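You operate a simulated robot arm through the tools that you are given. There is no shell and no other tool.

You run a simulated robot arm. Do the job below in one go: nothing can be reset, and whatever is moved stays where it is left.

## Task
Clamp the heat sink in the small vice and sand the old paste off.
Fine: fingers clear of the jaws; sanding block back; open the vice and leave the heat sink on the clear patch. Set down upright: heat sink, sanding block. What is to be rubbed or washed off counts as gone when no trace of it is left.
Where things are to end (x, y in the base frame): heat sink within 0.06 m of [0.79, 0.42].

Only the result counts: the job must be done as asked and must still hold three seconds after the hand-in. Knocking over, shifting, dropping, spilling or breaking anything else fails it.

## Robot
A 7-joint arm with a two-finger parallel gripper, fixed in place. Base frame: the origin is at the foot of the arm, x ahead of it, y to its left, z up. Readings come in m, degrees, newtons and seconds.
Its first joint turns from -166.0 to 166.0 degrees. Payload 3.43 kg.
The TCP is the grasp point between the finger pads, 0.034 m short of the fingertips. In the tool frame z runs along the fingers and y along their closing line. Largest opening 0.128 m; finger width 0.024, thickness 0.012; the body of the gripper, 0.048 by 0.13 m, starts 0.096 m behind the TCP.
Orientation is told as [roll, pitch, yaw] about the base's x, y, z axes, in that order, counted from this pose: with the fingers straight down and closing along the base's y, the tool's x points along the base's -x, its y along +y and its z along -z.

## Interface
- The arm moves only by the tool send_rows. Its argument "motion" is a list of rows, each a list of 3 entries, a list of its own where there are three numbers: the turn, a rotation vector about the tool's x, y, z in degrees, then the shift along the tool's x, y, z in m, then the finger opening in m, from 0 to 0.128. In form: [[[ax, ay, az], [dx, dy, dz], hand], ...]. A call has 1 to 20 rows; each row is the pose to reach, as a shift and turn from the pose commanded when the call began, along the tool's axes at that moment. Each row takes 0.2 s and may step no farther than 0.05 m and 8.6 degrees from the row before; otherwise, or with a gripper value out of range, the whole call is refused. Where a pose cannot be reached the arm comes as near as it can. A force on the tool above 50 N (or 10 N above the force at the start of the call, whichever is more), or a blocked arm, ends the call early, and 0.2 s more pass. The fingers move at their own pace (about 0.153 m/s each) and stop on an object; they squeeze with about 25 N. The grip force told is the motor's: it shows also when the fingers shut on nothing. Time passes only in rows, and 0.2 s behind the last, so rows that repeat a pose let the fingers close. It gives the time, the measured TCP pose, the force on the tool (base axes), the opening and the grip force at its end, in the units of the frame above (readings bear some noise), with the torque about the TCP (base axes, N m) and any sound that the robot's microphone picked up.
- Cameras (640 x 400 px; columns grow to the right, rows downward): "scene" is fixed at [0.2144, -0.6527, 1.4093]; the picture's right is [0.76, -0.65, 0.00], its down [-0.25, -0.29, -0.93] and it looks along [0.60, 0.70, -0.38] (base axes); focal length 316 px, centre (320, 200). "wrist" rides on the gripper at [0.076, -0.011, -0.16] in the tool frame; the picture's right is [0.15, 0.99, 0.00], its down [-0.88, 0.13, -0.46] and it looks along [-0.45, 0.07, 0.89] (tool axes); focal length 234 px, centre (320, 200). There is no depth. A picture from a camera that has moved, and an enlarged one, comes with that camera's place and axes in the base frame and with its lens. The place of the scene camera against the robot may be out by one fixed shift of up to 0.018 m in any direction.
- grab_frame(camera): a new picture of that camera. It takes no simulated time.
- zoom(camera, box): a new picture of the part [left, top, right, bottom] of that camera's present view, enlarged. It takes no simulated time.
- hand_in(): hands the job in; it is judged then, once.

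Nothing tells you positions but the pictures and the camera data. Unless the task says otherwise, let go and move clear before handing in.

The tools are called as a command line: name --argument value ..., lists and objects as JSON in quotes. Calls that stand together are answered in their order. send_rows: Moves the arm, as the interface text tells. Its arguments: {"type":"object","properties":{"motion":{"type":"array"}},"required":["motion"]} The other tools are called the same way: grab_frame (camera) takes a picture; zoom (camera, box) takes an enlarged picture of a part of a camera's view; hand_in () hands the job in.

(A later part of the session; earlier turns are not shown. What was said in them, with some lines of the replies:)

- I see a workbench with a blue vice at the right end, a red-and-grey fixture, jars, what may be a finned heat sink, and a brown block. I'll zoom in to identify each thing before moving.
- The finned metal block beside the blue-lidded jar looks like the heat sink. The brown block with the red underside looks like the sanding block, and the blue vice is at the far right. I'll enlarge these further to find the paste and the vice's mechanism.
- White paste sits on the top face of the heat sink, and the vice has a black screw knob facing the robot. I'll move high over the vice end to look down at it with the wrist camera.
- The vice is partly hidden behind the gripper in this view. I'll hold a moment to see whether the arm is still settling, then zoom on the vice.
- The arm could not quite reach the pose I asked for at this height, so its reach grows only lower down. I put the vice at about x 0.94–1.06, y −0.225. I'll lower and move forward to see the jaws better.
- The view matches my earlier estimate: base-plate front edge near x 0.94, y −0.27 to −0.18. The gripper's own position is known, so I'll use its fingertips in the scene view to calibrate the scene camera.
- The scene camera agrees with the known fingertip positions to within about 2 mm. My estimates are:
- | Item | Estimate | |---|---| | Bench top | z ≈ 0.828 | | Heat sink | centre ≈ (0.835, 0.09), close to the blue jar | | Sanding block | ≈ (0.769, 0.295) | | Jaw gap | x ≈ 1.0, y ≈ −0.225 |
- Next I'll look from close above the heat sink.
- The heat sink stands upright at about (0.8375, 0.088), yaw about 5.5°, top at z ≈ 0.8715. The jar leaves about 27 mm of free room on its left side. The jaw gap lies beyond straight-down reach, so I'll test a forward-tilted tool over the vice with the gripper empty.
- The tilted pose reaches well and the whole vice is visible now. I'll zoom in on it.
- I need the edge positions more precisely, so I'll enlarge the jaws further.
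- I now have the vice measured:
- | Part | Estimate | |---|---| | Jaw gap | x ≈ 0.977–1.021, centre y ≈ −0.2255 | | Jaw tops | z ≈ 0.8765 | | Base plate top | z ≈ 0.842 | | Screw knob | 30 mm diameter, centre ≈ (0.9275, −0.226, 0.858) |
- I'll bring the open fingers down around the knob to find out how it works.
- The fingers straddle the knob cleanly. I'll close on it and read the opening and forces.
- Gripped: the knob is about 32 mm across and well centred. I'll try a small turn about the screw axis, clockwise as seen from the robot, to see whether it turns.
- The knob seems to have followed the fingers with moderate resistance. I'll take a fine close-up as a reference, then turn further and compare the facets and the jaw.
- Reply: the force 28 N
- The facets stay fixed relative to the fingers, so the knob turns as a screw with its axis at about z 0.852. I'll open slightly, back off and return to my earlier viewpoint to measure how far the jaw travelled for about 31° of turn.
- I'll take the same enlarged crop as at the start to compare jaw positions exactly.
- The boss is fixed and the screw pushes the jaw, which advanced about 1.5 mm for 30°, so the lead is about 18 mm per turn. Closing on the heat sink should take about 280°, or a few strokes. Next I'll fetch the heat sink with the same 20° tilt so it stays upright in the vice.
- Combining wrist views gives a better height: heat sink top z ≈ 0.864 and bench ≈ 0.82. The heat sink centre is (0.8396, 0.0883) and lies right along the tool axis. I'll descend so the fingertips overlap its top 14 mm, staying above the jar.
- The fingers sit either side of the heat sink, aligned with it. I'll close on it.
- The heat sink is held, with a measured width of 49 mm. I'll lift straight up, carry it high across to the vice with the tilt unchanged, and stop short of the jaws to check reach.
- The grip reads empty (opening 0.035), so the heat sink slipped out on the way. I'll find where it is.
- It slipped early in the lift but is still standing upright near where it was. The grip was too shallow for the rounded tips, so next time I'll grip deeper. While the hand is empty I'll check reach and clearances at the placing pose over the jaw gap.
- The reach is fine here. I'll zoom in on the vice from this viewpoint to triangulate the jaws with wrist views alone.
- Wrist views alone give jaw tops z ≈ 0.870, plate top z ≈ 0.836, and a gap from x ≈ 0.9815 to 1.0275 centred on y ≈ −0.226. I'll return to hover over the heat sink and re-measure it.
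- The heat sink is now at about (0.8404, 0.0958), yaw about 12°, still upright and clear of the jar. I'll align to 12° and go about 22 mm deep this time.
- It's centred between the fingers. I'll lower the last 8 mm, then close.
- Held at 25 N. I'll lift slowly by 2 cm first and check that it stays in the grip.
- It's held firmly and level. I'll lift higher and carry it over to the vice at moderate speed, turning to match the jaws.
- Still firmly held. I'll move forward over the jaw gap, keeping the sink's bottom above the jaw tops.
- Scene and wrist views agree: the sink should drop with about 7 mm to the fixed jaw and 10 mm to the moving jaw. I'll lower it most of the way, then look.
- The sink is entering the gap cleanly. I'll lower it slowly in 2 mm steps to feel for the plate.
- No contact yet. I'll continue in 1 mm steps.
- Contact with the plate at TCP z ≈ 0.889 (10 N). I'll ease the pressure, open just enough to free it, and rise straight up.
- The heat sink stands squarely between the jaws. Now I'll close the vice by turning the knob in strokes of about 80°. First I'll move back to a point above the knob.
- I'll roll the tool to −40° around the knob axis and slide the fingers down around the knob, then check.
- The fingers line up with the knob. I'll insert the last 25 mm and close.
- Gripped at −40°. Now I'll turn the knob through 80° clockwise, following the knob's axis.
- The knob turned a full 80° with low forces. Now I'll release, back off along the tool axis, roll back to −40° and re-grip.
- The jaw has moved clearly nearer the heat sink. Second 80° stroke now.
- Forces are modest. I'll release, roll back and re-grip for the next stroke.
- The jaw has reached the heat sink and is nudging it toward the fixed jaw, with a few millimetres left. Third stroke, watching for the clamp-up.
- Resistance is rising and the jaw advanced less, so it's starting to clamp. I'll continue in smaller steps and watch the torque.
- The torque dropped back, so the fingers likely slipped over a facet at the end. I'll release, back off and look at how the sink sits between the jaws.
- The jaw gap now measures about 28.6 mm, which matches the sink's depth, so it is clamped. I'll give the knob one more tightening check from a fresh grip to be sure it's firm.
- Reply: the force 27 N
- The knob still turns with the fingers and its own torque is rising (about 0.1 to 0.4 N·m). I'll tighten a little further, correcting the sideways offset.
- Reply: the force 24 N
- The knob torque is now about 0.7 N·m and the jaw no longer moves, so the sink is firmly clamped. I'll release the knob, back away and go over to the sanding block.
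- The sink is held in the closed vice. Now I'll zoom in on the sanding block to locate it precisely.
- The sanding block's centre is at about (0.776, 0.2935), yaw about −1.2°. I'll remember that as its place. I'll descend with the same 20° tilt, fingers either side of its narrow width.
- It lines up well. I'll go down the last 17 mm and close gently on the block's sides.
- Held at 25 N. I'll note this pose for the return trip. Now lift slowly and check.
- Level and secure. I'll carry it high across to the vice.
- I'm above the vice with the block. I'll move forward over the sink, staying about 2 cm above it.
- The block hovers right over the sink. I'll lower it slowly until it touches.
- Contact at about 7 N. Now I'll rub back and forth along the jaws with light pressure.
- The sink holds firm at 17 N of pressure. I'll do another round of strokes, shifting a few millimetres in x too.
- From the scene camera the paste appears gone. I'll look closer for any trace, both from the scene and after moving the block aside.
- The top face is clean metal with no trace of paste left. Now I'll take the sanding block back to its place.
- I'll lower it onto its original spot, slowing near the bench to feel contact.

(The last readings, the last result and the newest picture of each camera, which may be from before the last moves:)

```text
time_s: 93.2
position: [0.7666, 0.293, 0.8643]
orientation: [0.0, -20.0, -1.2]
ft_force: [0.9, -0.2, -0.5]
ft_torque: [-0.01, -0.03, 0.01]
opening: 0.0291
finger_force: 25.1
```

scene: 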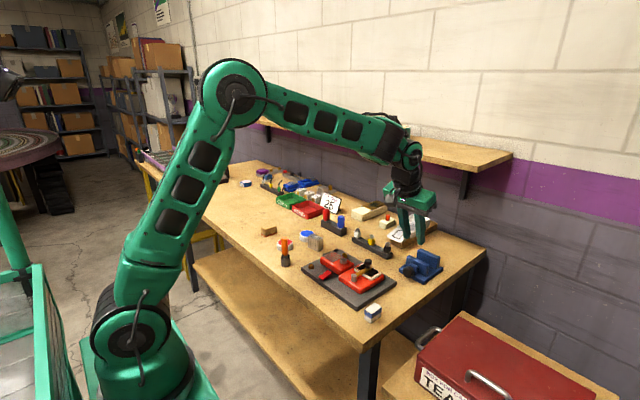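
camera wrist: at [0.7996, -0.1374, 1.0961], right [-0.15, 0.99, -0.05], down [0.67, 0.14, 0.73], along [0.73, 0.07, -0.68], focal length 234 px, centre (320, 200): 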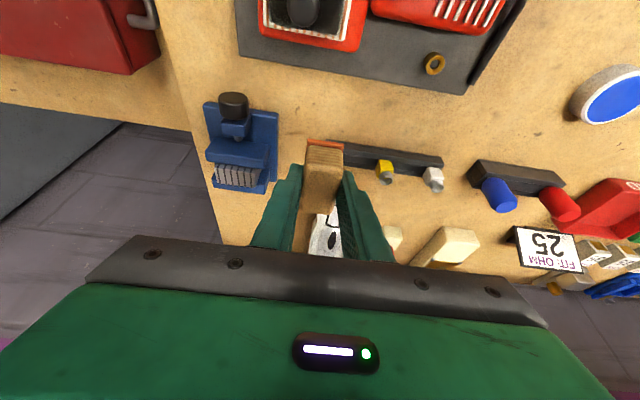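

send_rows --motion '[[[0, 0, 0], [0.0003, 0, 0.0009], 0.01], [[0, 0, 0], [0.0007, 0, 0.0019], 0.01], [[0, 0, 0], [0.001, 0, 0.0028], 0.01]]'

zoom --camera "scene" --box '[240, 195, 300, 250]'

```text
time_s: 94.0
position: [0.7655, 0.293, 0.862]
orientation: [0.0, -20.0, -1.2]
ft_force: [0.0, -0.2, -0.3]
ft_torque: [-0.02, 0.0, 0.0]
opening: 0.0288
finger_force: 25.1
```

```text
7.27 times, centred on (270, 222) of scene
camera zoom: at [0.2144, -0.6527, 1.4093], right [0.76, -0.65, 0.0], down [-0.25, -0.29, -0.93], along [0.6, 0.7, -0.38], focal length 2295 px, centre (684, 36)
```

zoom: 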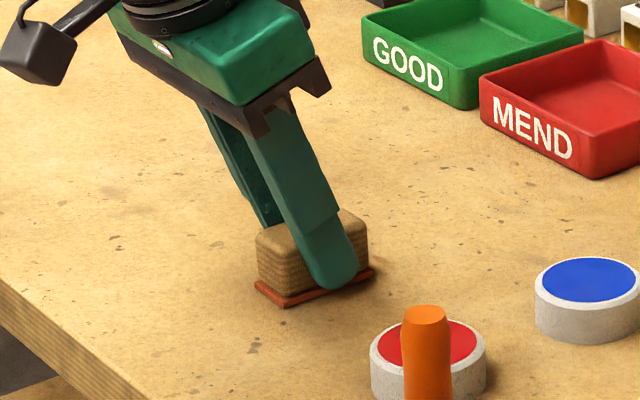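

send_rows --motion '[[[0, 0, 0], [0.0003, 0, 0.0009], 0.01], [[0, 0, 0], [0.0007, 0, 0.0019], 0.01]]'

```text
time_s: 94.6
position: [0.7662, 0.2926, 0.8606]
orientation: [0.0, -20.0, -1.2]
ft_force: [-2.6, -1.9, 8.0]
ft_torque: [-0.05, 0.25, 0.05]
opening: 0.0289
finger_force: 25.3
```

Contact at 8 N. I'll ease off, open, and rise straight up.

send_rows --motion '[[[0, 0, 0], [-0.0002, 0, -0.0005], 0.01], [[0, 0, 0], [-0.0002, 0, -0.0005], 0.035], [[0, 0, 0], [-0.0002, 0, -0.0005], 0.046], [[0, 0, 0], [-0.0002, 0, -0.0005], 0.046], [[0, 0, 0], [-0.0051, 0, -0.0141], 0.046], [[0, 0, 0], [-0.0137, 0, -0.0376], 0.046], [[0, 0, 0], [-0.0274, 0, -0.0752], 0.046], [[0, 0, 0], [-0.041, 0, -0.1128], 0.046], [[0, 0, 0], [-0.041, 0, -0.1128], 0.046]]'

zoom --camera "scene" --box '[250, 215, 290, 245]'

grab_frame --camera "wrist"

```text
time_s: 96.6
position: [0.7657, 0.2921, 0.9787]
orientation: [-0.1, -19.9, -1.2]
ft_force: [0.0, -0.3, -0.2]
ft_torque: [-0.03, -0.01, -0.01]
opening: 0.046
finger_force: 0.0
```

```text
13.33 times, centred on (270, 230) of scene
camera zoom: at [0.2144, -0.6527, 1.4093], right [0.76, -0.65, 0.0], down [-0.25, -0.29, -0.93], along [0.6, 0.7, -0.38], focal length 4208 px, centre (987, -200)
```

zoom: 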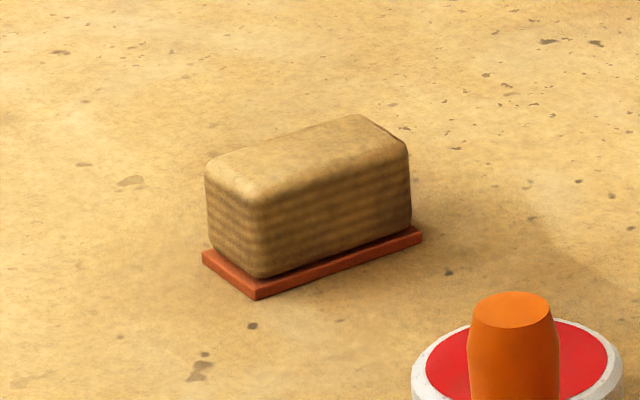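

```text
taken
camera wrist: at [0.6409, 0.283, 1.1027], right [-0.12, 0.99, -0.05], down [0.67, 0.12, 0.73], along [0.73, 0.05, -0.68], focal length 234 px, centre (320, 200)
```

wrist: 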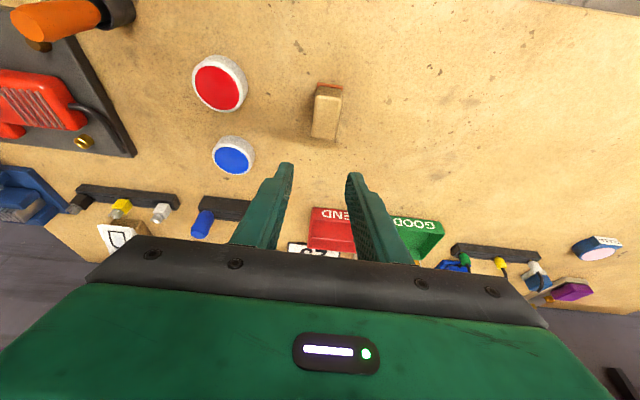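

The sanding block is back exactly where it was, upright. Next I'll go back to the vice knob to open it.

send_rows --motion '[[[0, 0, 0], [-0.0109, -0.0428, 0.004], 0.046], [[0, 0, 0], [-0.0218, -0.0856, 0.0079], 0.046], [[0, 0, 0], [-0.0326, -0.1284, 0.0119], 0.046], [[0, 0, 0], [-0.0435, -0.1712, 0.0158], 0.046], [[0, 0, 0], [-0.0544, -0.214, 0.0198], 0.046], [[-0.1, 0, -0.3], [-0.0653, -0.2568, 0.0238], 0.046], [[-0.2, 0, -0.6], [-0.0761, -0.2996, 0.0277], 0.04], [[-0.3, 0, -0.9], [-0.087, -0.3424, 0.0317], 0.04], [[-0.41, 0, -1.13], [-0.0979, -0.3852, 0.0356], 0.04], [[-0.41, 0, -1.13], [-0.1088, -0.428, 0.0396], 0.04], [[-0.41, 0, -1.13], [-0.1196, -0.4708, 0.0436], 0.04], [[-0.41, 0, -1.13], [-0.1305, -0.5136, 0.0475], 0.04], [[-0.41, 0, -1.13], [-0.1185, -0.5136, 0.0804], 0.04], [[-0.41, 0, -1.13], [-0.1185, -0.5136, 0.0804], 0.04]]'

zoom --camera "wrist" --box '[240, 80, 400, 220]'

```text
time_s: 99.6
position: [0.8977, -0.2211, 0.9444]
orientation: [0.1, -20.0, 0.1]
ft_force: [-0.8, 1.0, -0.4]
ft_torque: [-0.01, 0.02, 0.02]
opening: 0.0396
finger_force: 0.1
```

```text
2.86 times, centred on (320, 150) of wrist
camera zoom: at [0.7721, -0.2343, 1.0681], right [-0.14, 0.99, -0.05], down [0.67, 0.13, 0.73], along [0.73, 0.07, -0.68], focal length 669 px, centre (320, 343)
```

zoom: 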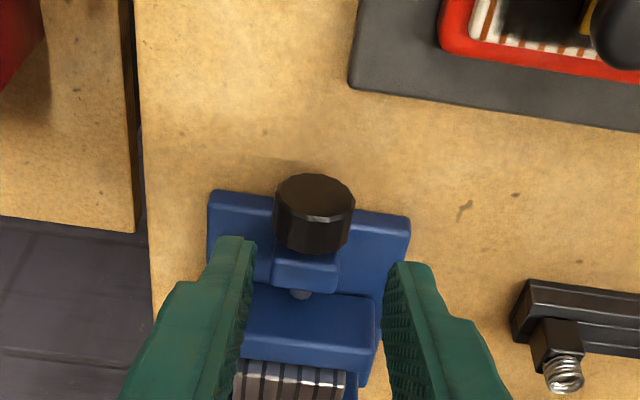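

I'll roll to +40° this time, slide down around the knob and grip it, ready to turn counter-clockwise.

send_rows --motion '[[[-7.52, 0, 2.74], [0.0037, -0.0129, 0.0212], 0.04], [[-15.04, 0, 5.47], [0.0044, -0.023, 0.0232], 0.04], [[-22.55, 0, 8.21], [0.0056, -0.0326, 0.0266], 0.04], [[-30.07, 0, 10.94], [0.0072, -0.0416, 0.0311], 0.04], [[-37.59, 0, 13.68], [0.0093, -0.0499, 0.0367], 0.04], [[-37.59, 0, 13.68], [0.0071, -0.0318, 0.0605], 0.04], [[-37.59, 0, 13.68], [0.0056, -0.0197, 0.0764], 0.04], [[-37.59, 0, 13.68], [0.0056, -0.0197, 0.0764], 0.04], [[-37.59, 0, 13.68], [0.0056, -0.0197, 0.0764], 0.03], [[-37.59, 0, 13.68], [0.0056, -0.0197, 0.0764], 0.02], [[-37.59, 0, 13.68], [0.0056, -0.0197, 0.0764], 0.02]]'

zoom --camera "wrist" --box '[240, 130, 400, 250]'

```text
time_s: 102.0
position: [0.9153, -0.2426, 0.8714]
orientation: [41.8, -15.0, -13.3]
ft_force: [0.6, -4.2, -6.9]
ft_torque: [-0.18, -0.43, -0.28]
opening: 0.031
finger_force: 45.2
```

```text
3.33 times, centred on (320, 190) of wrist
camera zoom: at [0.7902, -0.3314, 0.9583], right [-0.14, 0.79, 0.6], down [0.67, -0.37, 0.64], along [0.73, 0.49, -0.48], focal length 781 px, centre (320, 233)
```

zoom: 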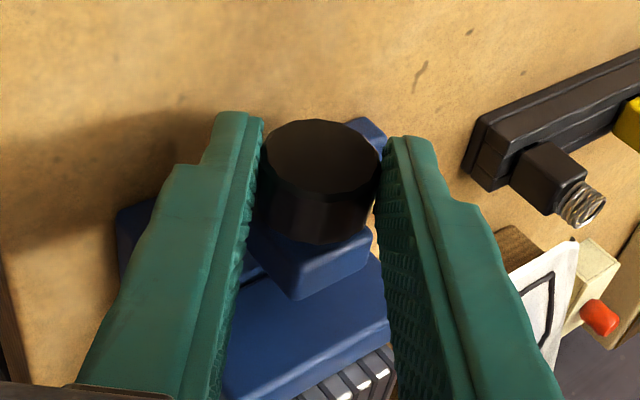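

Good grip with low forces. Turning 80° counter-clockwise to loosen.

send_rows --motion '[[[7.52, 0, -2.74], [0.0001, 0.0037, 0.0002], 0.02], [[15.04, 0, -5.47], [0.0004, 0.0073, 0.001], 0.02], [[22.55, 0, -8.21], [0.0008, 0.0108, 0.0022], 0.02], [[30.07, 0, -10.94], [0.0014, 0.014, 0.0038], 0.02], [[37.59, 0, -13.68], [0.0021, 0.017, 0.0058], 0.02], [[45.11, 0, -16.42], [0.003, 0.0197, 0.0082], 0.02], [[52.62, 0, -19.15], [0.004, 0.022, 0.011], 0.02], [[60.14, 0, -21.89], [0.0051, 0.0238, 0.014], 0.02], [[67.66, 0, -24.62], [0.0063, 0.0252, 0.0172], 0.02], [[75.18, 0, -27.36], [0.0075, 0.0261, 0.0206], 0.02], [[75.18, 0, -27.36], [0.0075, 0.0261, 0.0206], 0.02]]'

zoom --camera "scene" --box '[390, 235, 454, 295]'

zoom --camera "wrist" --box '[240, 130, 400, 250]'

```text
time_s: 104.4
position: [0.9146, -0.2076, 0.8709]
orientation: [-41.9, -15.2, 13.3]
ft_force: [4.2, 12.1, 2.8]
ft_torque: [0.17, -0.26, 0.22]
opening: 0.0305
finger_force: 44.9
```

```text
6.67 times, centred on (422, 265) of scene
camera zoom: at [0.2144, -0.6527, 1.4093], right [0.76, -0.65, 0.0], down [-0.25, -0.29, -0.93], along [0.6, 0.7, -0.38], focal length 2104 px, centre (-360, -233)
```

zoom: 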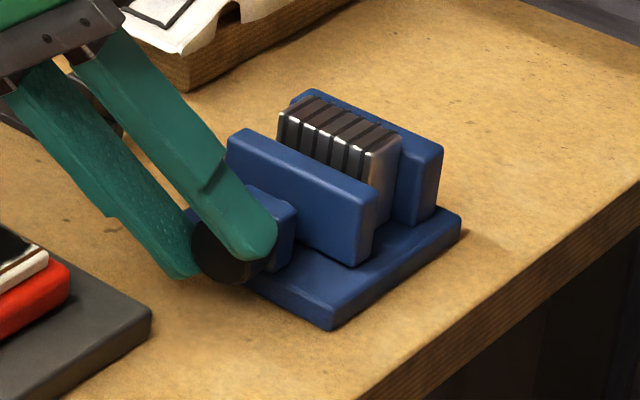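

```text
3.33 times, centred on (320, 190) of wrist
camera zoom: at [0.7897, -0.1378, 0.9723], right [-0.14, 0.72, -0.68], down [0.67, 0.57, 0.47], along [0.73, -0.39, -0.56], focal length 781 px, centre (320, 233)
```

zoom: 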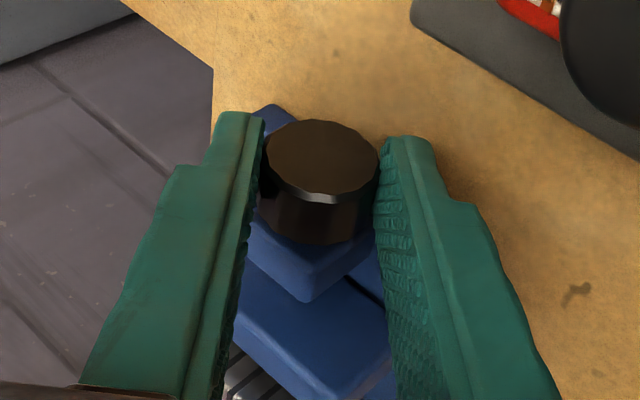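

The jaw has backed off and the sink is still standing upright. I'll return to +40° and re-grip for another opening stroke.

send_rows --motion '[[[0, 0, 0], [0, 0, 0], 0.039], [[0, 0, 0], [0, 0, 0], 0.039], [[0, 0, 0], [0, 0, -0.02], 0.04], [[0, 0, 0], [0, 0, -0.04], 0.04], [[-7.52, 0, 2.74], [0.0002, -0.0089, -0.0394], 0.04], [[-15.04, 0, 5.47], [0.0008, -0.0177, -0.0377], 0.04], [[-22.55, 0, 8.21], [0.0019, -0.0261, -0.0348], 0.04], [[-30.07, 0, 10.94], [0.0033, -0.034, -0.0309], 0.04], [[-37.59, 0, 13.68], [0.0051, -0.0412, -0.0259], 0.04], [[-45.11, 0, 16.42], [0.0073, -0.0476, -0.0201], 0.04], [[-52.62, 0, 19.15], [0.0097, -0.0531, -0.0135], 0.04], [[-60.14, 0, 21.89], [0.0123, -0.0576, -0.0062], 0.04], [[-67.66, 0, 24.62], [0.0151, -0.061, 0.0016], 0.04], [[-75.18, 0, 27.36], [0.0181, -0.0631, 0.0098], 0.04], [[-75.18, 0, 27.36], [0.0128, -0.0446, 0.0152], 0.04], [[-75.18, 0, 27.36], [0.0075, -0.0261, 0.0206], 0.04], [[-75.18, 0, 27.36], [0.0075, -0.0261, 0.0206], 0.04], [[-75.18, 0, 27.36], [0.0075, -0.0261, 0.0206], 0.03], [[-75.18, 0, 27.36], [0.0075, -0.0261, 0.0206], 0.02], [[-75.18, 0, 27.36], [0.0075, -0.0261, 0.0206], 0.02]]'

send_rows --motion '[[[7.52, 0, -2.74], [0.0001, 0.0037, 0.0002], 0.02], [[15.04, 0, -5.47], [0.0004, 0.0073, 0.001], 0.02], [[22.55, 0, -8.21], [0.0008, 0.0108, 0.0022], 0.02], [[30.07, 0, -10.94], [0.0014, 0.014, 0.0038], 0.02], [[37.59, 0, -13.68], [0.0021, 0.017, 0.0058], 0.02], [[45.11, 0, -16.42], [0.003, 0.0197, 0.0082], 0.02], [[52.62, 0, -19.15], [0.004, 0.022, 0.011], 0.02], [[60.14, 0, -21.89], [0.0051, 0.0238, 0.014], 0.02], [[67.66, 0, -24.62], [0.0063, 0.0252, 0.0172], 0.02], [[75.18, 0, -27.36], [0.0075, 0.0261, 0.0206], 0.02], [[75.18, 0, -27.36], [0.0075, 0.0261, 0.0206], 0.02]]'

zoom --camera "scene" --box '[390, 235, 454, 295]'

```text
time_s: 108.6
position: [0.9152, -0.2417, 0.8692]
orientation: [41.7, -15.2, -13.2]
ft_force: [0.8, 2.4, 1.5]
ft_torque: [0.05, -0.27, -0.39]
opening: 0.0311
finger_force: 44.9
```

```text
time_s: 111.0
position: [0.9149, -0.2083, 0.8709]
orientation: [-41.9, -15.3, 13.3]
ft_force: [1.1, 16.2, 11.8]
ft_torque: [0.1, 0.2, 0.05]
opening: 0.0304
finger_force: 44.8
```

```text
6.67 times, centred on (422, 265) of scene
camera zoom: at [0.2144, -0.6527, 1.4093], right [0.76, -0.65, 0.0], down [-0.25, -0.29, -0.93], along [0.6, 0.7, -0.38], focal length 2104 px, centre (-360, -233)
```

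zoom: 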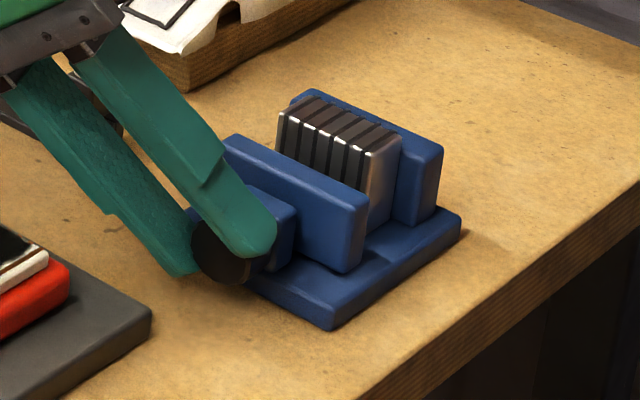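

The jaw is nearly at its original position. One more short stroke will bring it fully back to where it started.

send_rows --motion '[[[0, 0, 0], [0, 0, 0], 0.039], [[0, 0, 0], [0, 0, 0], 0.039], [[0, 0, 0], [0, 0, -0.02], 0.04], [[0, 0, 0], [0, 0, -0.04], 0.04], [[-7.52, 0, 2.74], [0.0002, -0.0089, -0.0394], 0.04], [[-15.04, 0, 5.47], [0.0008, -0.0177, -0.0377], 0.04], [[-22.55, 0, 8.21], [0.0019, -0.0261, -0.0348], 0.04], [[-30.07, 0, 10.94], [0.0033, -0.034, -0.0309], 0.04], [[-37.59, 0, 13.68], [0.0051, -0.0412, -0.0259], 0.04], [[-37.59, 0, 13.68], [0.0036, -0.0291, -0.01], 0.04], [[-37.59, 0, 13.68], [0.0021, -0.017, 0.0058], 0.04], [[-37.59, 0, 13.68], [0.0021, -0.017, 0.0058], 0.03], [[-37.59, 0, 13.68], [0.0021, -0.017, 0.0058], 0.02], [[-37.59, 0, 13.68], [0.0021, -0.017, 0.0058], 0.02]]'

send_rows --motion '[[[7.52, 0, -2.74], [0.0001, 0.0037, 0.0002], 0.02], [[15.04, 0, -5.47], [0.0004, 0.0073, 0.001], 0.02], [[22.55, 0, -8.21], [0.0008, 0.0108, 0.0022], 0.02], [[30.07, 0, -10.94], [0.0014, 0.014, 0.0038], 0.02], [[30.07, 0, -10.94], [0.0014, 0.014, 0.0038], 0.02]]'

zoom --camera "scene" --box '[390, 235, 454, 295]'

```text
time_s: 114.0
position: [0.9147, -0.2246, 0.8769]
orientation: [0.1, -20.0, 0.1]
ft_force: [-0.9, 10.3, -2.4]
ft_torque: [0.25, -0.33, 0.05]
opening: 0.0311
finger_force: 45.0
```

```text
time_s: 115.2
position: [0.9151, -0.2111, 0.8731]
orientation: [-33.7, -16.8, 11.0]
ft_force: [3.1, 12.6, -6.9]
ft_torque: [0.77, 0.17, -0.39]
opening: 0.0316
finger_force: 44.7
```

```text
6.67 times, centred on (422, 265) of scene
camera zoom: at [0.2144, -0.6527, 1.4093], right [0.76, -0.65, 0.0], down [-0.25, -0.29, -0.93], along [0.6, 0.7, -0.38], focal length 2104 px, centre (-360, -233)
```

zoom: 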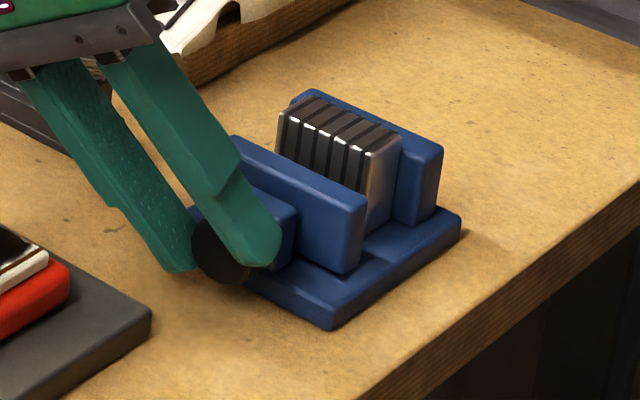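

The jaw is fully back (resistance at the end stop). I'll release the knob, back off and move over the heat sink to pick it up.

send_rows --motion '[[[0, 0, 0], [0, 0, 0], 0.039], [[0, 0, 0], [0, 0, 0], 0.039], [[0, 0, 0], [0, 0, -0.02], 0.04], [[0, 0, 0], [0, 0, -0.04], 0.04], [[-7.52, 0, 2.74], [0.0002, -0.0089, -0.0394], 0.05], [[-15.04, 0, 5.47], [0.0008, -0.0177, -0.0377], 0.06], [[-22.55, 0, 8.21], [0.0019, -0.0261, -0.0348], 0.064], [[-30.07, 0, 10.94], [0.0033, -0.034, -0.0309], 0.064], [[-30.07, 0, 10.94], [0.0033, -0.034, -0.0309], 0.064]]'

zoom --camera "wrist" --box '[240, 120, 400, 240]'

```text
time_s: 117.2
position: [0.9002, -0.2262, 0.9133]
orientation: [-0.1, -20.0, 0.0]
ft_force: [0.7, 0.4, 0.1]
ft_torque: [0.04, 0.01, 0.01]
opening: 0.0636
finger_force: 0.1
```

```text
3.33 times, centred on (320, 180) of wrist
camera zoom: at [0.7752, -0.2379, 1.0377], right [-0.14, 0.99, -0.05], down [0.67, 0.13, 0.73], along [0.73, 0.07, -0.68], focal length 781 px, centre (320, 267)
```

zoom: 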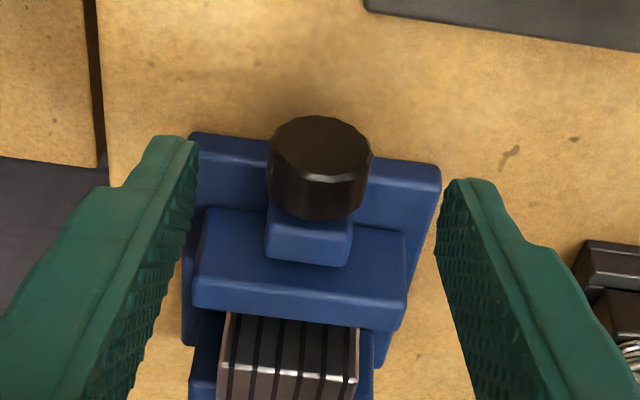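

send_rows --motion '[[[0, 0, 0], [-0.0154, 0, -0.0423], 0.064], [[-0.1, 0, -0.3], [-0.055, 0.0007, -0.028], 0.064], [[-0.2, 0, -0.56], [-0.0929, 0.0014, -0.0106], 0.064], [[-0.2, 0, -0.56], [-0.0929, 0.0014, -0.0106], 0.064]]'

zoom --camera "wrist" --box '[260, 110, 380, 210]'

zoom --camera "scene" --box '[395, 235, 450, 285]'

```text
time_s: 118.2
position: [0.9858, -0.2253, 0.9593]
orientation: [0.1, -20.0, 0.5]
ft_force: [-0.5, 1.1, -0.2]
ft_torque: [0.0, -0.02, -0.04]
opening: 0.064
finger_force: 0.1
```

```text
4.00 times, centred on (320, 160) of wrist
camera zoom: at [0.8615, -0.2378, 1.0815], right [-0.15, 0.99, -0.05], down [0.67, 0.14, 0.73], along [0.73, 0.07, -0.68], focal length 937 px, centre (320, 360)
```

zoom: 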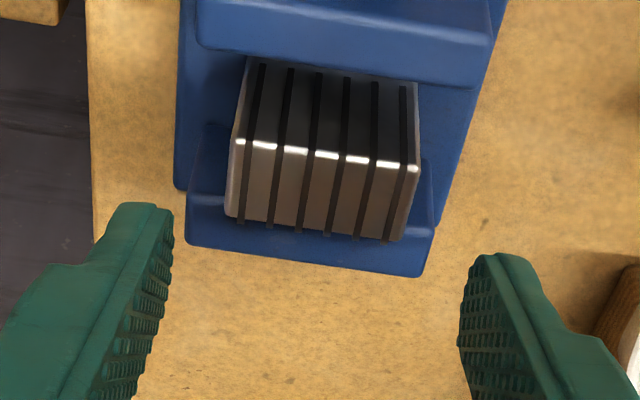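

```text
8.00 times, centred on (422, 260) of scene
camera zoom: at [0.2144, -0.6527, 1.4093], right [0.76, -0.65, 0.0], down [-0.25, -0.29, -0.93], along [0.6, 0.7, -0.38], focal length 2525 px, centre (-500, -280)
```

zoom: 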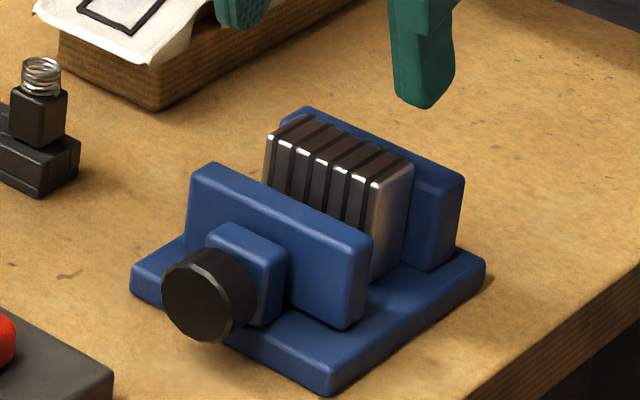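

The sink top is spotless and the sink stands free at (1.013, −0.225). I'll lower the open fingers on both sides of it, set slightly back from the fixed jaw.

send_rows --motion '[[[0, 0, 0], [-0.0063, 0, 0.0182], 0.06], [[0, 0, 0], [0.0006, 0, 0.037], 0.06], [[0, 0, 0], [0.0064, 0, 0.053], 0.06], [[0, 0, 0], [0.0064, 0, 0.053], 0.06]]'

zoom --camera "wrist" --box '[260, 110, 380, 230]'

zoom --camera "scene" --box '[395, 225, 450, 285]'

```text
time_s: 119.2
position: [0.998, -0.2233, 0.9043]
orientation: [0.0, -20.0, 0.6]
ft_force: [-0.2, -0.2, 0.5]
ft_torque: [-0.01, 0.01, 0.04]
opening: 0.0601
finger_force: 0.0
```

```text
3.33 times, centred on (320, 170) of wrist
camera zoom: at [0.8724, -0.2367, 1.0293], right [-0.15, 0.99, -0.05], down [0.67, 0.14, 0.73], along [0.73, 0.07, -0.68], focal length 781 px, centre (320, 300)
```

zoom: 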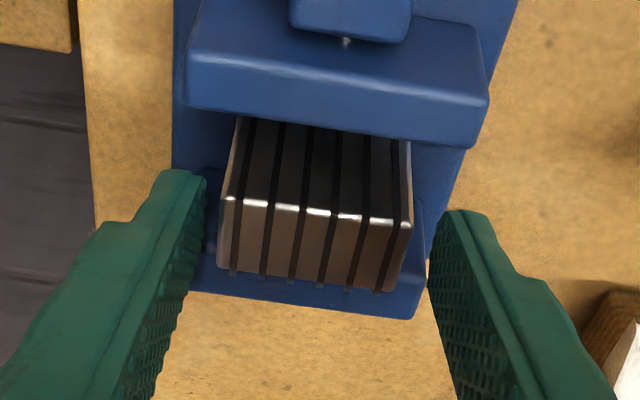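

```text
6.67 times, centred on (422, 255) of scene
camera zoom: at [0.2144, -0.6527, 1.4093], right [0.76, -0.65, 0.0], down [-0.25, -0.29, -0.93], along [0.6, 0.7, -0.38], focal length 2104 px, centre (-363, -167)
```

zoom: 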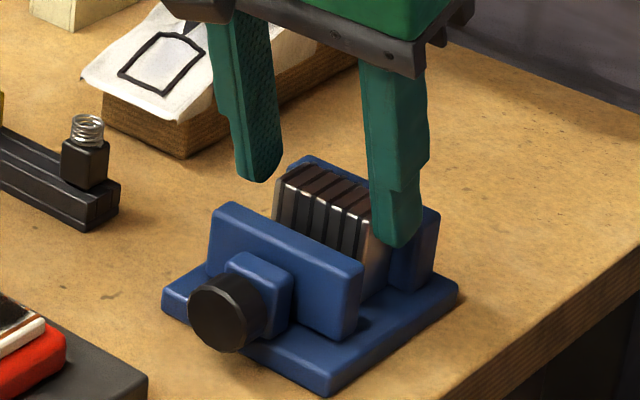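

Clear on all sides. I'll go down the last 14 mm and close on the sink.

send_rows --motion '[[[0, 0, 0], [0.0024, -0.0008, 0.0066], 0.06], [[0, 0, 0], [0.0048, -0.0008, 0.0131], 0.06], [[0, 0, 0], [0.0048, -0.0008, 0.0131], 0.06], [[0, 0, 0], [0.0048, -0.0008, 0.0131], 0.053], [[0, 0, 0], [0.0048, -0.0008, 0.0131], 0.044], [[0, 0, 0], [0.0048, -0.0008, 0.0131], 0.02], [[0, 0, 0], [0.0048, -0.0008, 0.0131], 0.02]]'

zoom --camera "wrist" --box '[260, 110, 380, 230]'

zoom --camera "scene" --box '[395, 225, 450, 285]'

```text
time_s: 120.8
position: [0.9979, -0.2243, 0.8917]
orientation: [0.0, -20.0, 0.6]
ft_force: [0.4, -0.1, -0.2]
ft_torque: [0.02, 0.0, -0.05]
opening: 0.0492
finger_force: 24.7
```

```text
3.33 times, centred on (320, 170) of wrist
camera zoom: at [0.8722, -0.2381, 1.0148], right [-0.15, 0.99, -0.05], down [0.67, 0.14, 0.73], along [0.73, 0.07, -0.68], focal length 781 px, centre (320, 300)
```

zoom: 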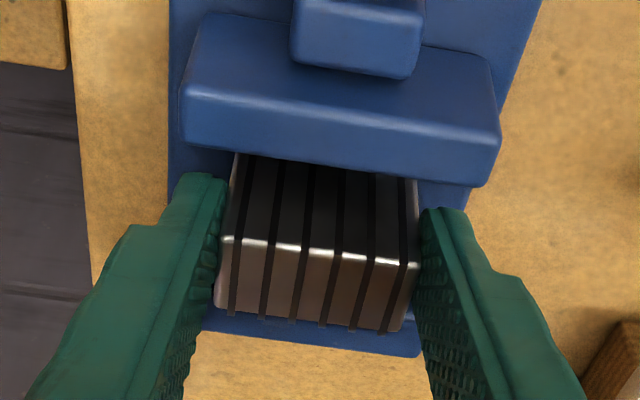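

```text
6.67 times, centred on (422, 255) of scene
camera zoom: at [0.2144, -0.6527, 1.4093], right [0.76, -0.65, 0.0], down [-0.25, -0.29, -0.93], along [0.6, 0.7, -0.38], focal length 2104 px, centre (-363, -167)
```

zoom: 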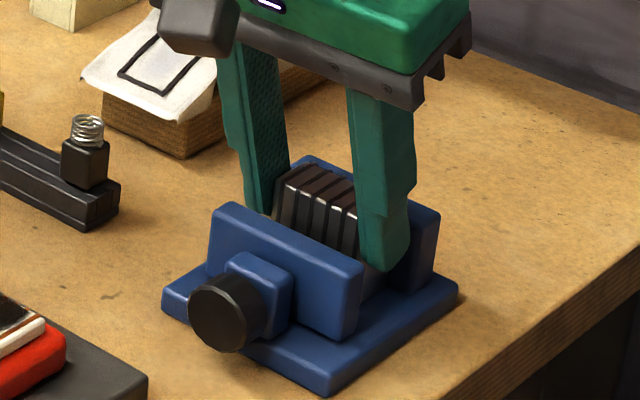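

Held at 25 N. Lifting slowly straight up out of the jaws.

send_rows --motion '[[[0, 0, 0], [-0.0017, 0, -0.0047], 0.02], [[0, 0, 0], [-0.0034, 0, -0.0094], 0.02], [[0, 0, 0], [-0.0068, 0, -0.0188], 0.02], [[0, 0, 0], [-0.0103, 0, -0.0282], 0.02], [[0, 0, 0], [-0.0154, 0, -0.0423], 0.02], [[0, 0, 0], [-0.0205, 0, -0.0564], 0.02], [[0, 0, 0], [-0.0205, 0, -0.0564], 0.02]]'

zoom --camera "scene" --box '[380, 205, 450, 285]'

zoom --camera "wrist" --box '[260, 110, 380, 230]'

```text
time_s: 122.4
position: [0.9973, -0.2231, 0.9495]
orientation: [0.0, -20.0, 0.7]
ft_force: [-0.4, -0.7, -1.5]
ft_torque: [0.0, 0.04, 0.01]
opening: 0.049
finger_force: 25.2
```

```text
5.00 times, centred on (415, 245) of scene
camera zoom: at [0.2144, -0.6527, 1.4093], right [0.76, -0.65, 0.0], down [-0.25, -0.29, -0.93], along [0.6, 0.7, -0.38], focal length 1578 px, centre (-155, -25)
```

zoom: 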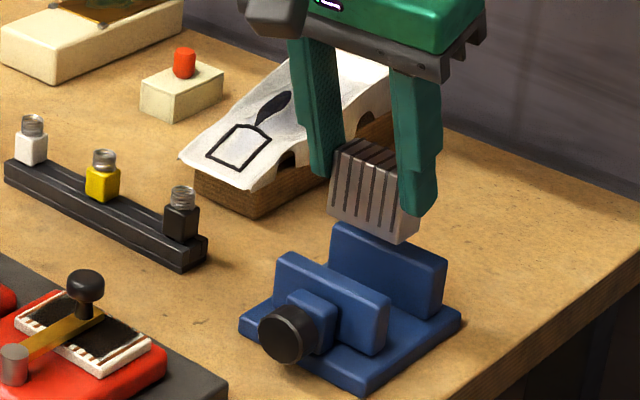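

```text
3.33 times, centred on (320, 170) of wrist
camera zoom: at [0.8728, -0.237, 1.0737], right [-0.15, 0.99, -0.05], down [0.67, 0.14, 0.73], along [0.73, 0.07, -0.68], focal length 781 px, centre (320, 300)
```

zoom: 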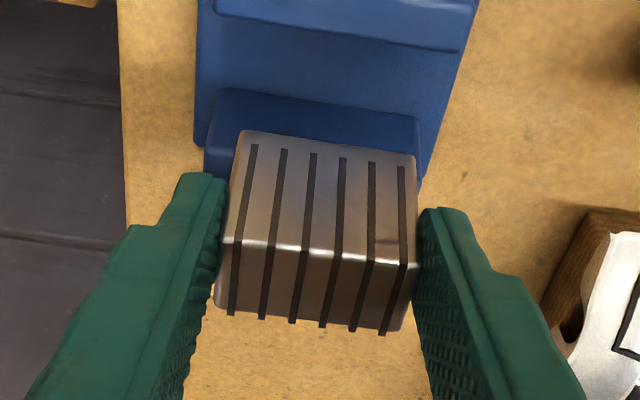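

The sink is out of the vice, level and secure. I'll carry it back and across to the clear patch at (0.79, 0.42).

send_rows --motion '[[[0, 0, 0], [0.0352, 0.0004, -0.0185], 0.02], [[0, 0, 0], [0.0704, 0.0008, -0.037], 0.02], [[0, 0, 0], [0.08, 0.0283, -0.0538], 0.02], [[0, 0, 0], [0.0895, 0.0558, -0.0705], 0.02], [[0, 0, 0], [0.0968, 0.098, -0.0732], 0.02], [[0, 0, 0], [0.1041, 0.1402, -0.0758], 0.02], [[0, 0, 0], [0.1114, 0.1824, -0.0785], 0.02], [[0, 0, 0], [0.1187, 0.2246, -0.0811], 0.02], [[0, 0, 0], [0.126, 0.2669, -0.0838], 0.02], [[0, 0, 0], [0.1332, 0.3091, -0.0865], 0.02], [[0, 0, 0], [0.1405, 0.3513, -0.0891], 0.02], [[0, 0, 0], [0.1478, 0.3935, -0.0918], 0.02], [[0, 0, 0], [0.1551, 0.4357, -0.0944], 0.02], [[0, 0, 0], [0.1624, 0.4779, -0.0971], 0.02], [[0, 0, 0], [0.1697, 0.5201, -0.0998], 0.02], [[0, 0, 0], [0.177, 0.5623, -0.1024], 0.02], [[0, 0, 0], [0.1843, 0.6045, -0.1051], 0.02], [[0, 0, 0], [0.1916, 0.6468, -0.1077], 0.02], [[0, 0, 0], [0.1916, 0.6468, -0.1077], 0.02]]'

grab_frame --camera "wrist"

grab_frame --camera "scene"

```text
time_s: 126.4
position: [0.7705, 0.4178, 0.9851]
orientation: [-0.2, -20.0, 0.6]
ft_force: [0.5, 0.5, -1.5]
ft_torque: [0.01, 0.02, 0.02]
opening: 0.0492
finger_force: 25.0
```

```text
taken
camera wrist: at [0.6456, 0.4052, 1.1098], right [-0.15, 0.99, -0.05], down [0.67, 0.14, 0.73], along [0.73, 0.07, -0.68], focal length 234 px, centre (320, 200)
```

wrist: 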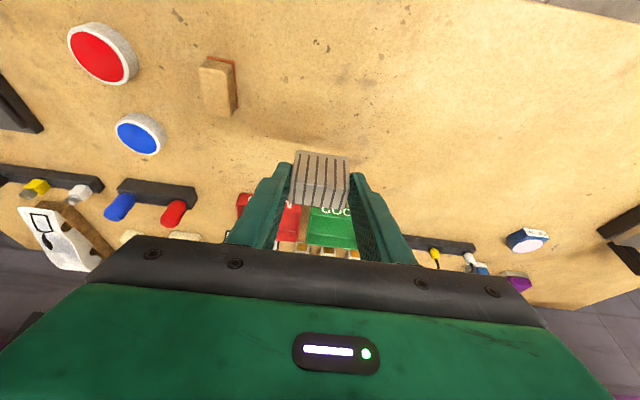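

```text
taken
```

scene: 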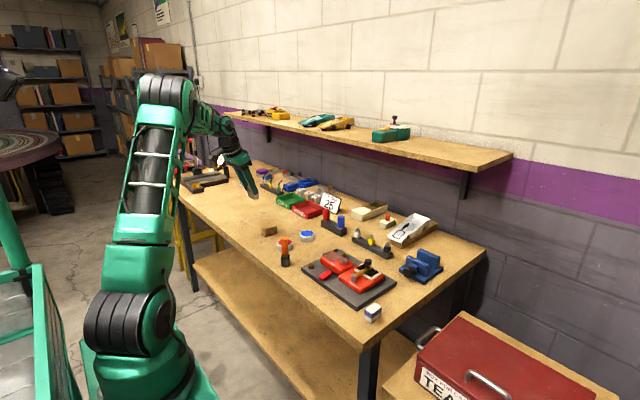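

The patch below is clear. I'll lower the sink, then feel for the bench in small steps.

send_rows --motion '[[[0, 0, 0], [0.0077, 0.0008, 0.0238], 0.02], [[0, 0, 0], [0.0154, 0.0016, 0.0476], 0.02], [[0, 0, 0], [0.0231, 0.0023, 0.0714], 0.02], [[0, 0, 0], [0.0285, 0.0023, 0.0885], 0.02], [[0, 0, 0], [0.0308, 0.0023, 0.0952], 0.02], [[0, 0, 0], [0.0315, 0.0023, 0.0971], 0.02], [[0, 0, 0], [0.0322, 0.0023, 0.099], 0.02], [[0, 0, 0], [0.0325, 0.0023, 0.0999], 0.02]]'

zoom --camera "scene" --box '[220, 165, 310, 245]'

```text
time_s: 128.2
position: [0.7769, 0.4227, 0.8788]
orientation: [-0.1, -20.0, 0.7]
ft_force: [0.5, -0.3, 0.2]
ft_torque: [0.0, 0.03, 0.01]
opening: 0.0491
finger_force: 24.8
```

```text
5.00 times, centred on (265, 205) of scene
camera zoom: at [0.2144, -0.6527, 1.4093], right [0.76, -0.65, 0.0], down [-0.25, -0.29, -0.93], along [0.6, 0.7, -0.38], focal length 1578 px, centre (595, 175)
```

zoom: 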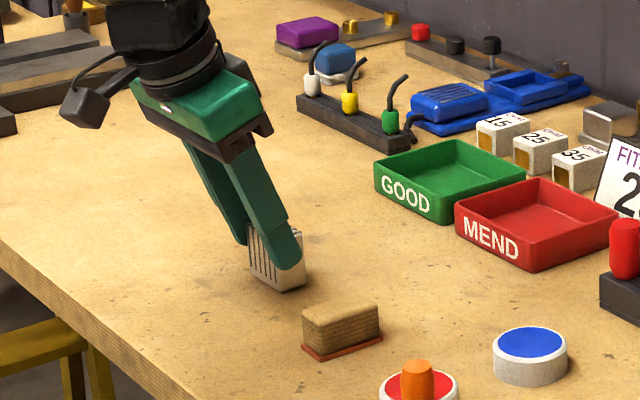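

send_rows --motion '[[[0, 0, 0], [0.0003, 0, 0.0009], 0.02], [[0, 0, 0], [0.0007, 0, 0.0019], 0.02]]'

```text
time_s: 128.8
position: [0.7761, 0.4217, 0.8798]
orientation: [-0.2, -20.1, 0.7]
ft_force: [0.2, 0.0, -1.3]
ft_torque: [0.0, -0.01, 0.01]
opening: 0.0492
finger_force: 24.9
```

No contact yet. I'll continue gently.

send_rows --motion '[[[0, 0, 0], [0.0003, 0, 0.0009], 0.02], [[0, 0, 0], [0.0007, 0, 0.0019], 0.02]]'

zoom --camera "wrist" --box '[260, 110, 380, 230]'

zoom --camera "scene" --box '[240, 190, 290, 235]'

```text
time_s: 129.4
position: [0.7764, 0.4209, 0.8782]
orientation: [0.0, -19.9, 0.6]
ft_force: [-1.4, -0.8, 2.3]
ft_torque: [0.07, 0.03, 0.03]
opening: 0.0491
finger_force: 25.1
```

```text
3.33 times, centred on (320, 170) of wrist
camera zoom: at [0.6515, 0.4076, 1.0007], right [-0.15, 0.99, -0.05], down [0.67, 0.14, 0.73], along [0.73, 0.07, -0.68], focal length 781 px, centre (320, 300)
```

zoom: 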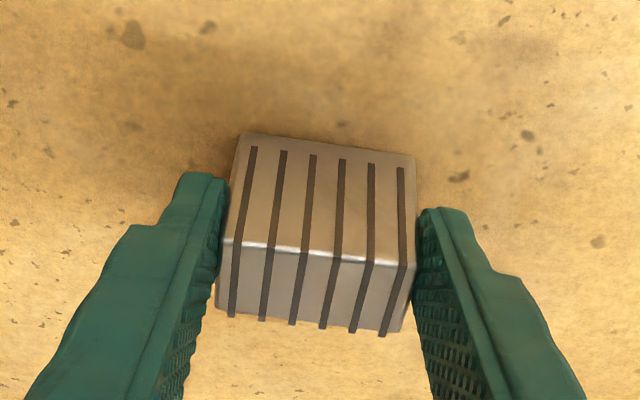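

```text
8.89 times, centred on (265, 212) of scene
camera zoom: at [0.2144, -0.6527, 1.4093], right [0.76, -0.65, 0.0], down [-0.25, -0.29, -0.93], along [0.6, 0.7, -0.38], focal length 2805 px, centre (809, 89)
```

zoom: 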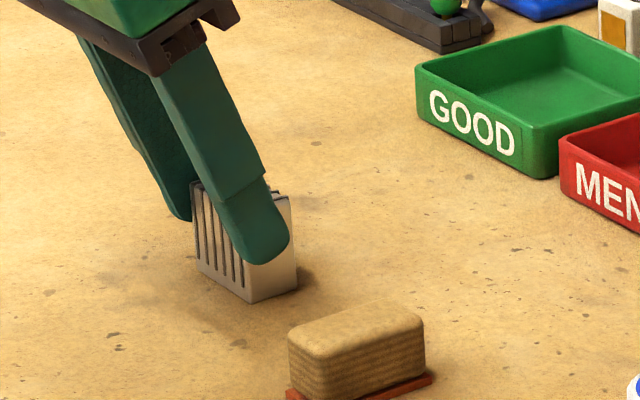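

Light contact. One more millimetre to be sure it is seated.

send_rows --motion '[[[0, 0, 0], [0.0003, 0, 0.0008], 0.02], [[0, 0, 0], [0.0003, 0, 0.0008], 0.02]]'

```text
time_s: 130.0
position: [0.7773, 0.4218, 0.8779]
orientation: [0.1, -20.1, 0.4]
ft_force: [0.1, -4.3, 12.4]
ft_torque: [-0.18, -0.09, -0.05]
opening: 0.0493
finger_force: 24.6
```

Seated (12 N). I'll ease off, open and rise straight up.

send_rows --motion '[[[0, 0, 0], [-0.0002, 0, -0.0006], 0.02], [[0, 0, 0], [-0.0002, 0, -0.0006], 0.053], [[0, 0, 0], [-0.0002, 0, -0.0006], 0.062], [[0, 0, 0], [-0.0002, 0, -0.0006], 0.062], [[0, 0, 0], [-0.0037, 0, -0.0103], 0.062], [[0, 0, 0], [-0.0072, 0, -0.0197], 0.062], [[0, 0, 0], [-0.0137, 0, -0.0376], 0.062], [[0, 0, 0], [-0.0274, 0, -0.0752], 0.062], [[0, 0, 0], [-0.041, 0, -0.1128], 0.062], [[0, 0, 0], [-0.041, 0, -0.1128], 0.062]]'

grab_frame --camera "wrist"

zoom --camera "scene" --box '[220, 165, 310, 245]'

zoom --camera "wrist" --box '[270, 90, 370, 170]'

```text
time_s: 132.2
position: [0.7752, 0.422, 0.9945]
orientation: [-0.1, -20.0, 0.6]
ft_force: [-1.1, -0.2, 0.6]
ft_torque: [-0.01, -0.02, -0.02]
opening: 0.0621
finger_force: 0.1
```

```text
taken
camera wrist: at [0.6503, 0.4085, 1.1183], right [-0.15, 0.99, -0.05], down [0.67, 0.14, 0.73], along [0.73, 0.07, -0.68], focal length 234 px, centre (320, 200)
```

wrist: 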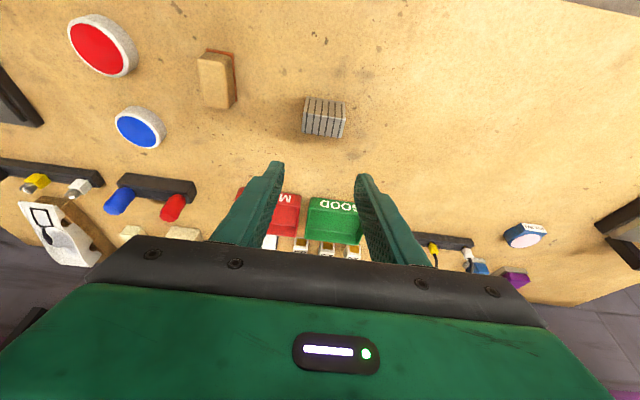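

```text
5.00 times, centred on (265, 205) of scene
camera zoom: at [0.2144, -0.6527, 1.4093], right [0.76, -0.65, 0.0], down [-0.25, -0.29, -0.93], along [0.6, 0.7, -0.38], focal length 1578 px, centre (595, 175)
```

zoom: 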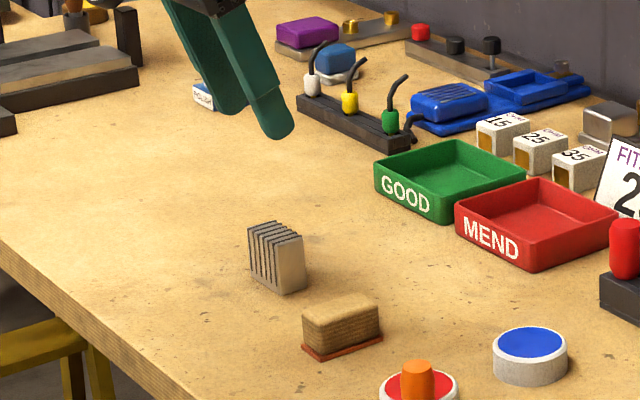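

```text
5.00 times, centred on (320, 130) of wrist
camera zoom: at [0.6503, 0.4085, 1.1183], right [-0.15, 0.99, -0.05], down [0.67, 0.14, 0.73], along [0.73, 0.07, -0.68], focal length 1171 px, centre (320, 550)
```

zoom: 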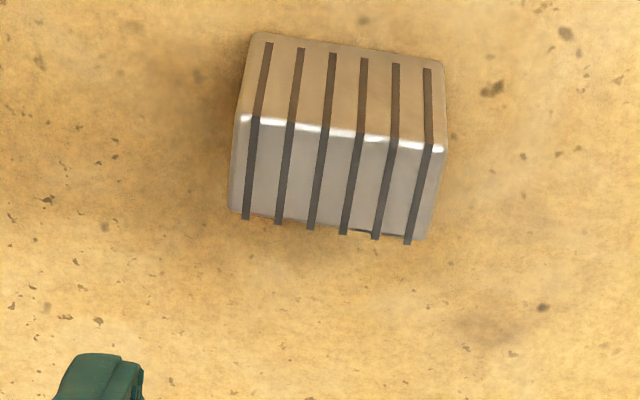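

The heat sink stands upright at about (0.793, 0.42). I'll check closely for any residue, then check the whole scene.

zoom --camera "wrist" --box '[300, 105, 348, 141]'

zoom --camera "scene" --box '[250, 205, 286, 228]'

zoom --camera "scene" --box '[290, 220, 450, 320]'

zoom --camera "scene" --box '[240, 170, 400, 270]'

```text
11.11 times, centred on (324, 123) of wrist
camera zoom: at [0.6503, 0.4085, 1.1183], right [-0.15, 0.99, -0.05], down [0.67, 0.14, 0.73], along [0.73, 0.07, -0.68], focal length 2602 px, centre (276, 1056)
```

zoom: 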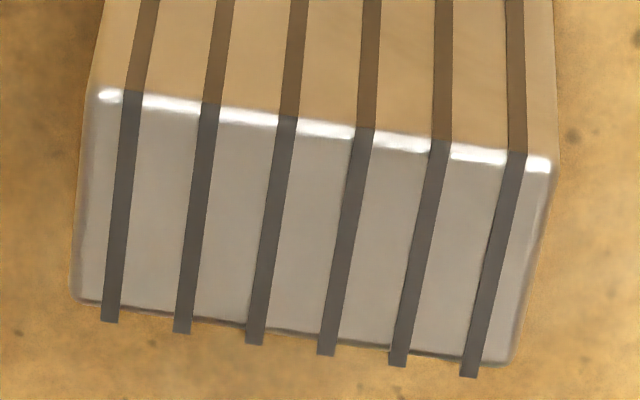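

```text
16.00 times, centred on (268, 216) of scene
camera zoom: at [0.2144, -0.6527, 1.4093], right [0.76, -0.65, 0.0], down [-0.25, -0.29, -0.93], along [0.6, 0.7, -0.38], focal length 5050 px, centre (1152, -64)
```

zoom: 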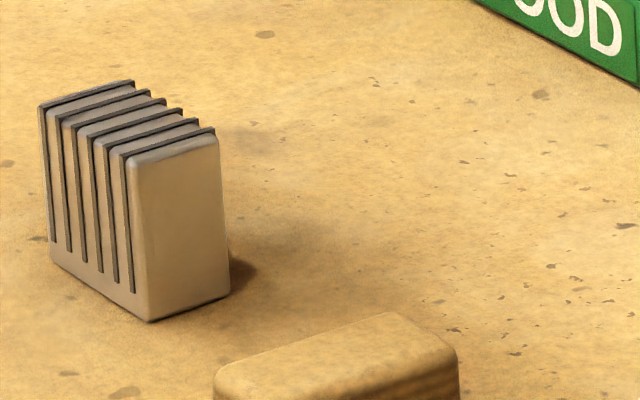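

```text
4.00 times, centred on (370, 270) of scene
camera zoom: at [0.2144, -0.6527, 1.4093], right [0.76, -0.65, 0.0], down [-0.25, -0.29, -0.93], along [0.6, 0.7, -0.38], focal length 1262 px, centre (120, -80)
```

zoom: 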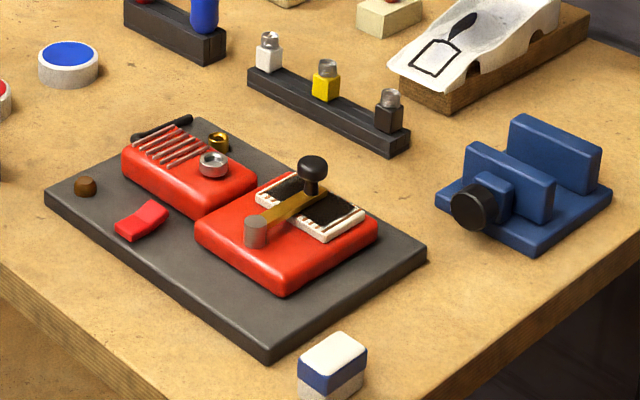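

```text
4.00 times, centred on (320, 220) of scene
camera zoom: at [0.2144, -0.6527, 1.4093], right [0.76, -0.65, 0.0], down [-0.25, -0.29, -0.93], along [0.6, 0.7, -0.38], focal length 1262 px, centre (320, 120)
```

zoom: 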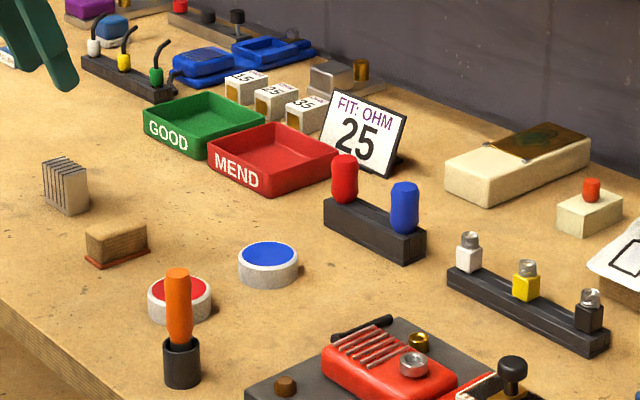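

The heat sink is clean and stands upright on the clear patch at about (0.793, 0.42). The sanding block is back in its place and the vice is open as at the start. Everything else looks unmoved and the arm is clear, so I'm handing in.

hand_in

```text
The job is handed in.
```

The job is handed in. The heat sink was clamped in the vice, sanded clean and set down on the clear patch. I haven't seen the judge's verdict.

- **Heat sink:** it stands upright at about (0.793, 0.42), within a few millimetres of the target. Close-ups from both cameras showed no trace of paste on the top face.
- **Sanding block:** it is back where it started, upright, at about (0.776, 0.29).
- **Vice:** it is open again, with the jaw back at its starting position. The fingers were off the heat sink and out of the jaws whenever the vice was turned.
- **Everything else:** final views showed nothing else on the bench out of place.

The heat sink slipped out of my first grip, which was too shallow, early in the lift. It stayed upright and moved only about 1 cm. It touched nothing, and I picked it up again with a deeper grip.
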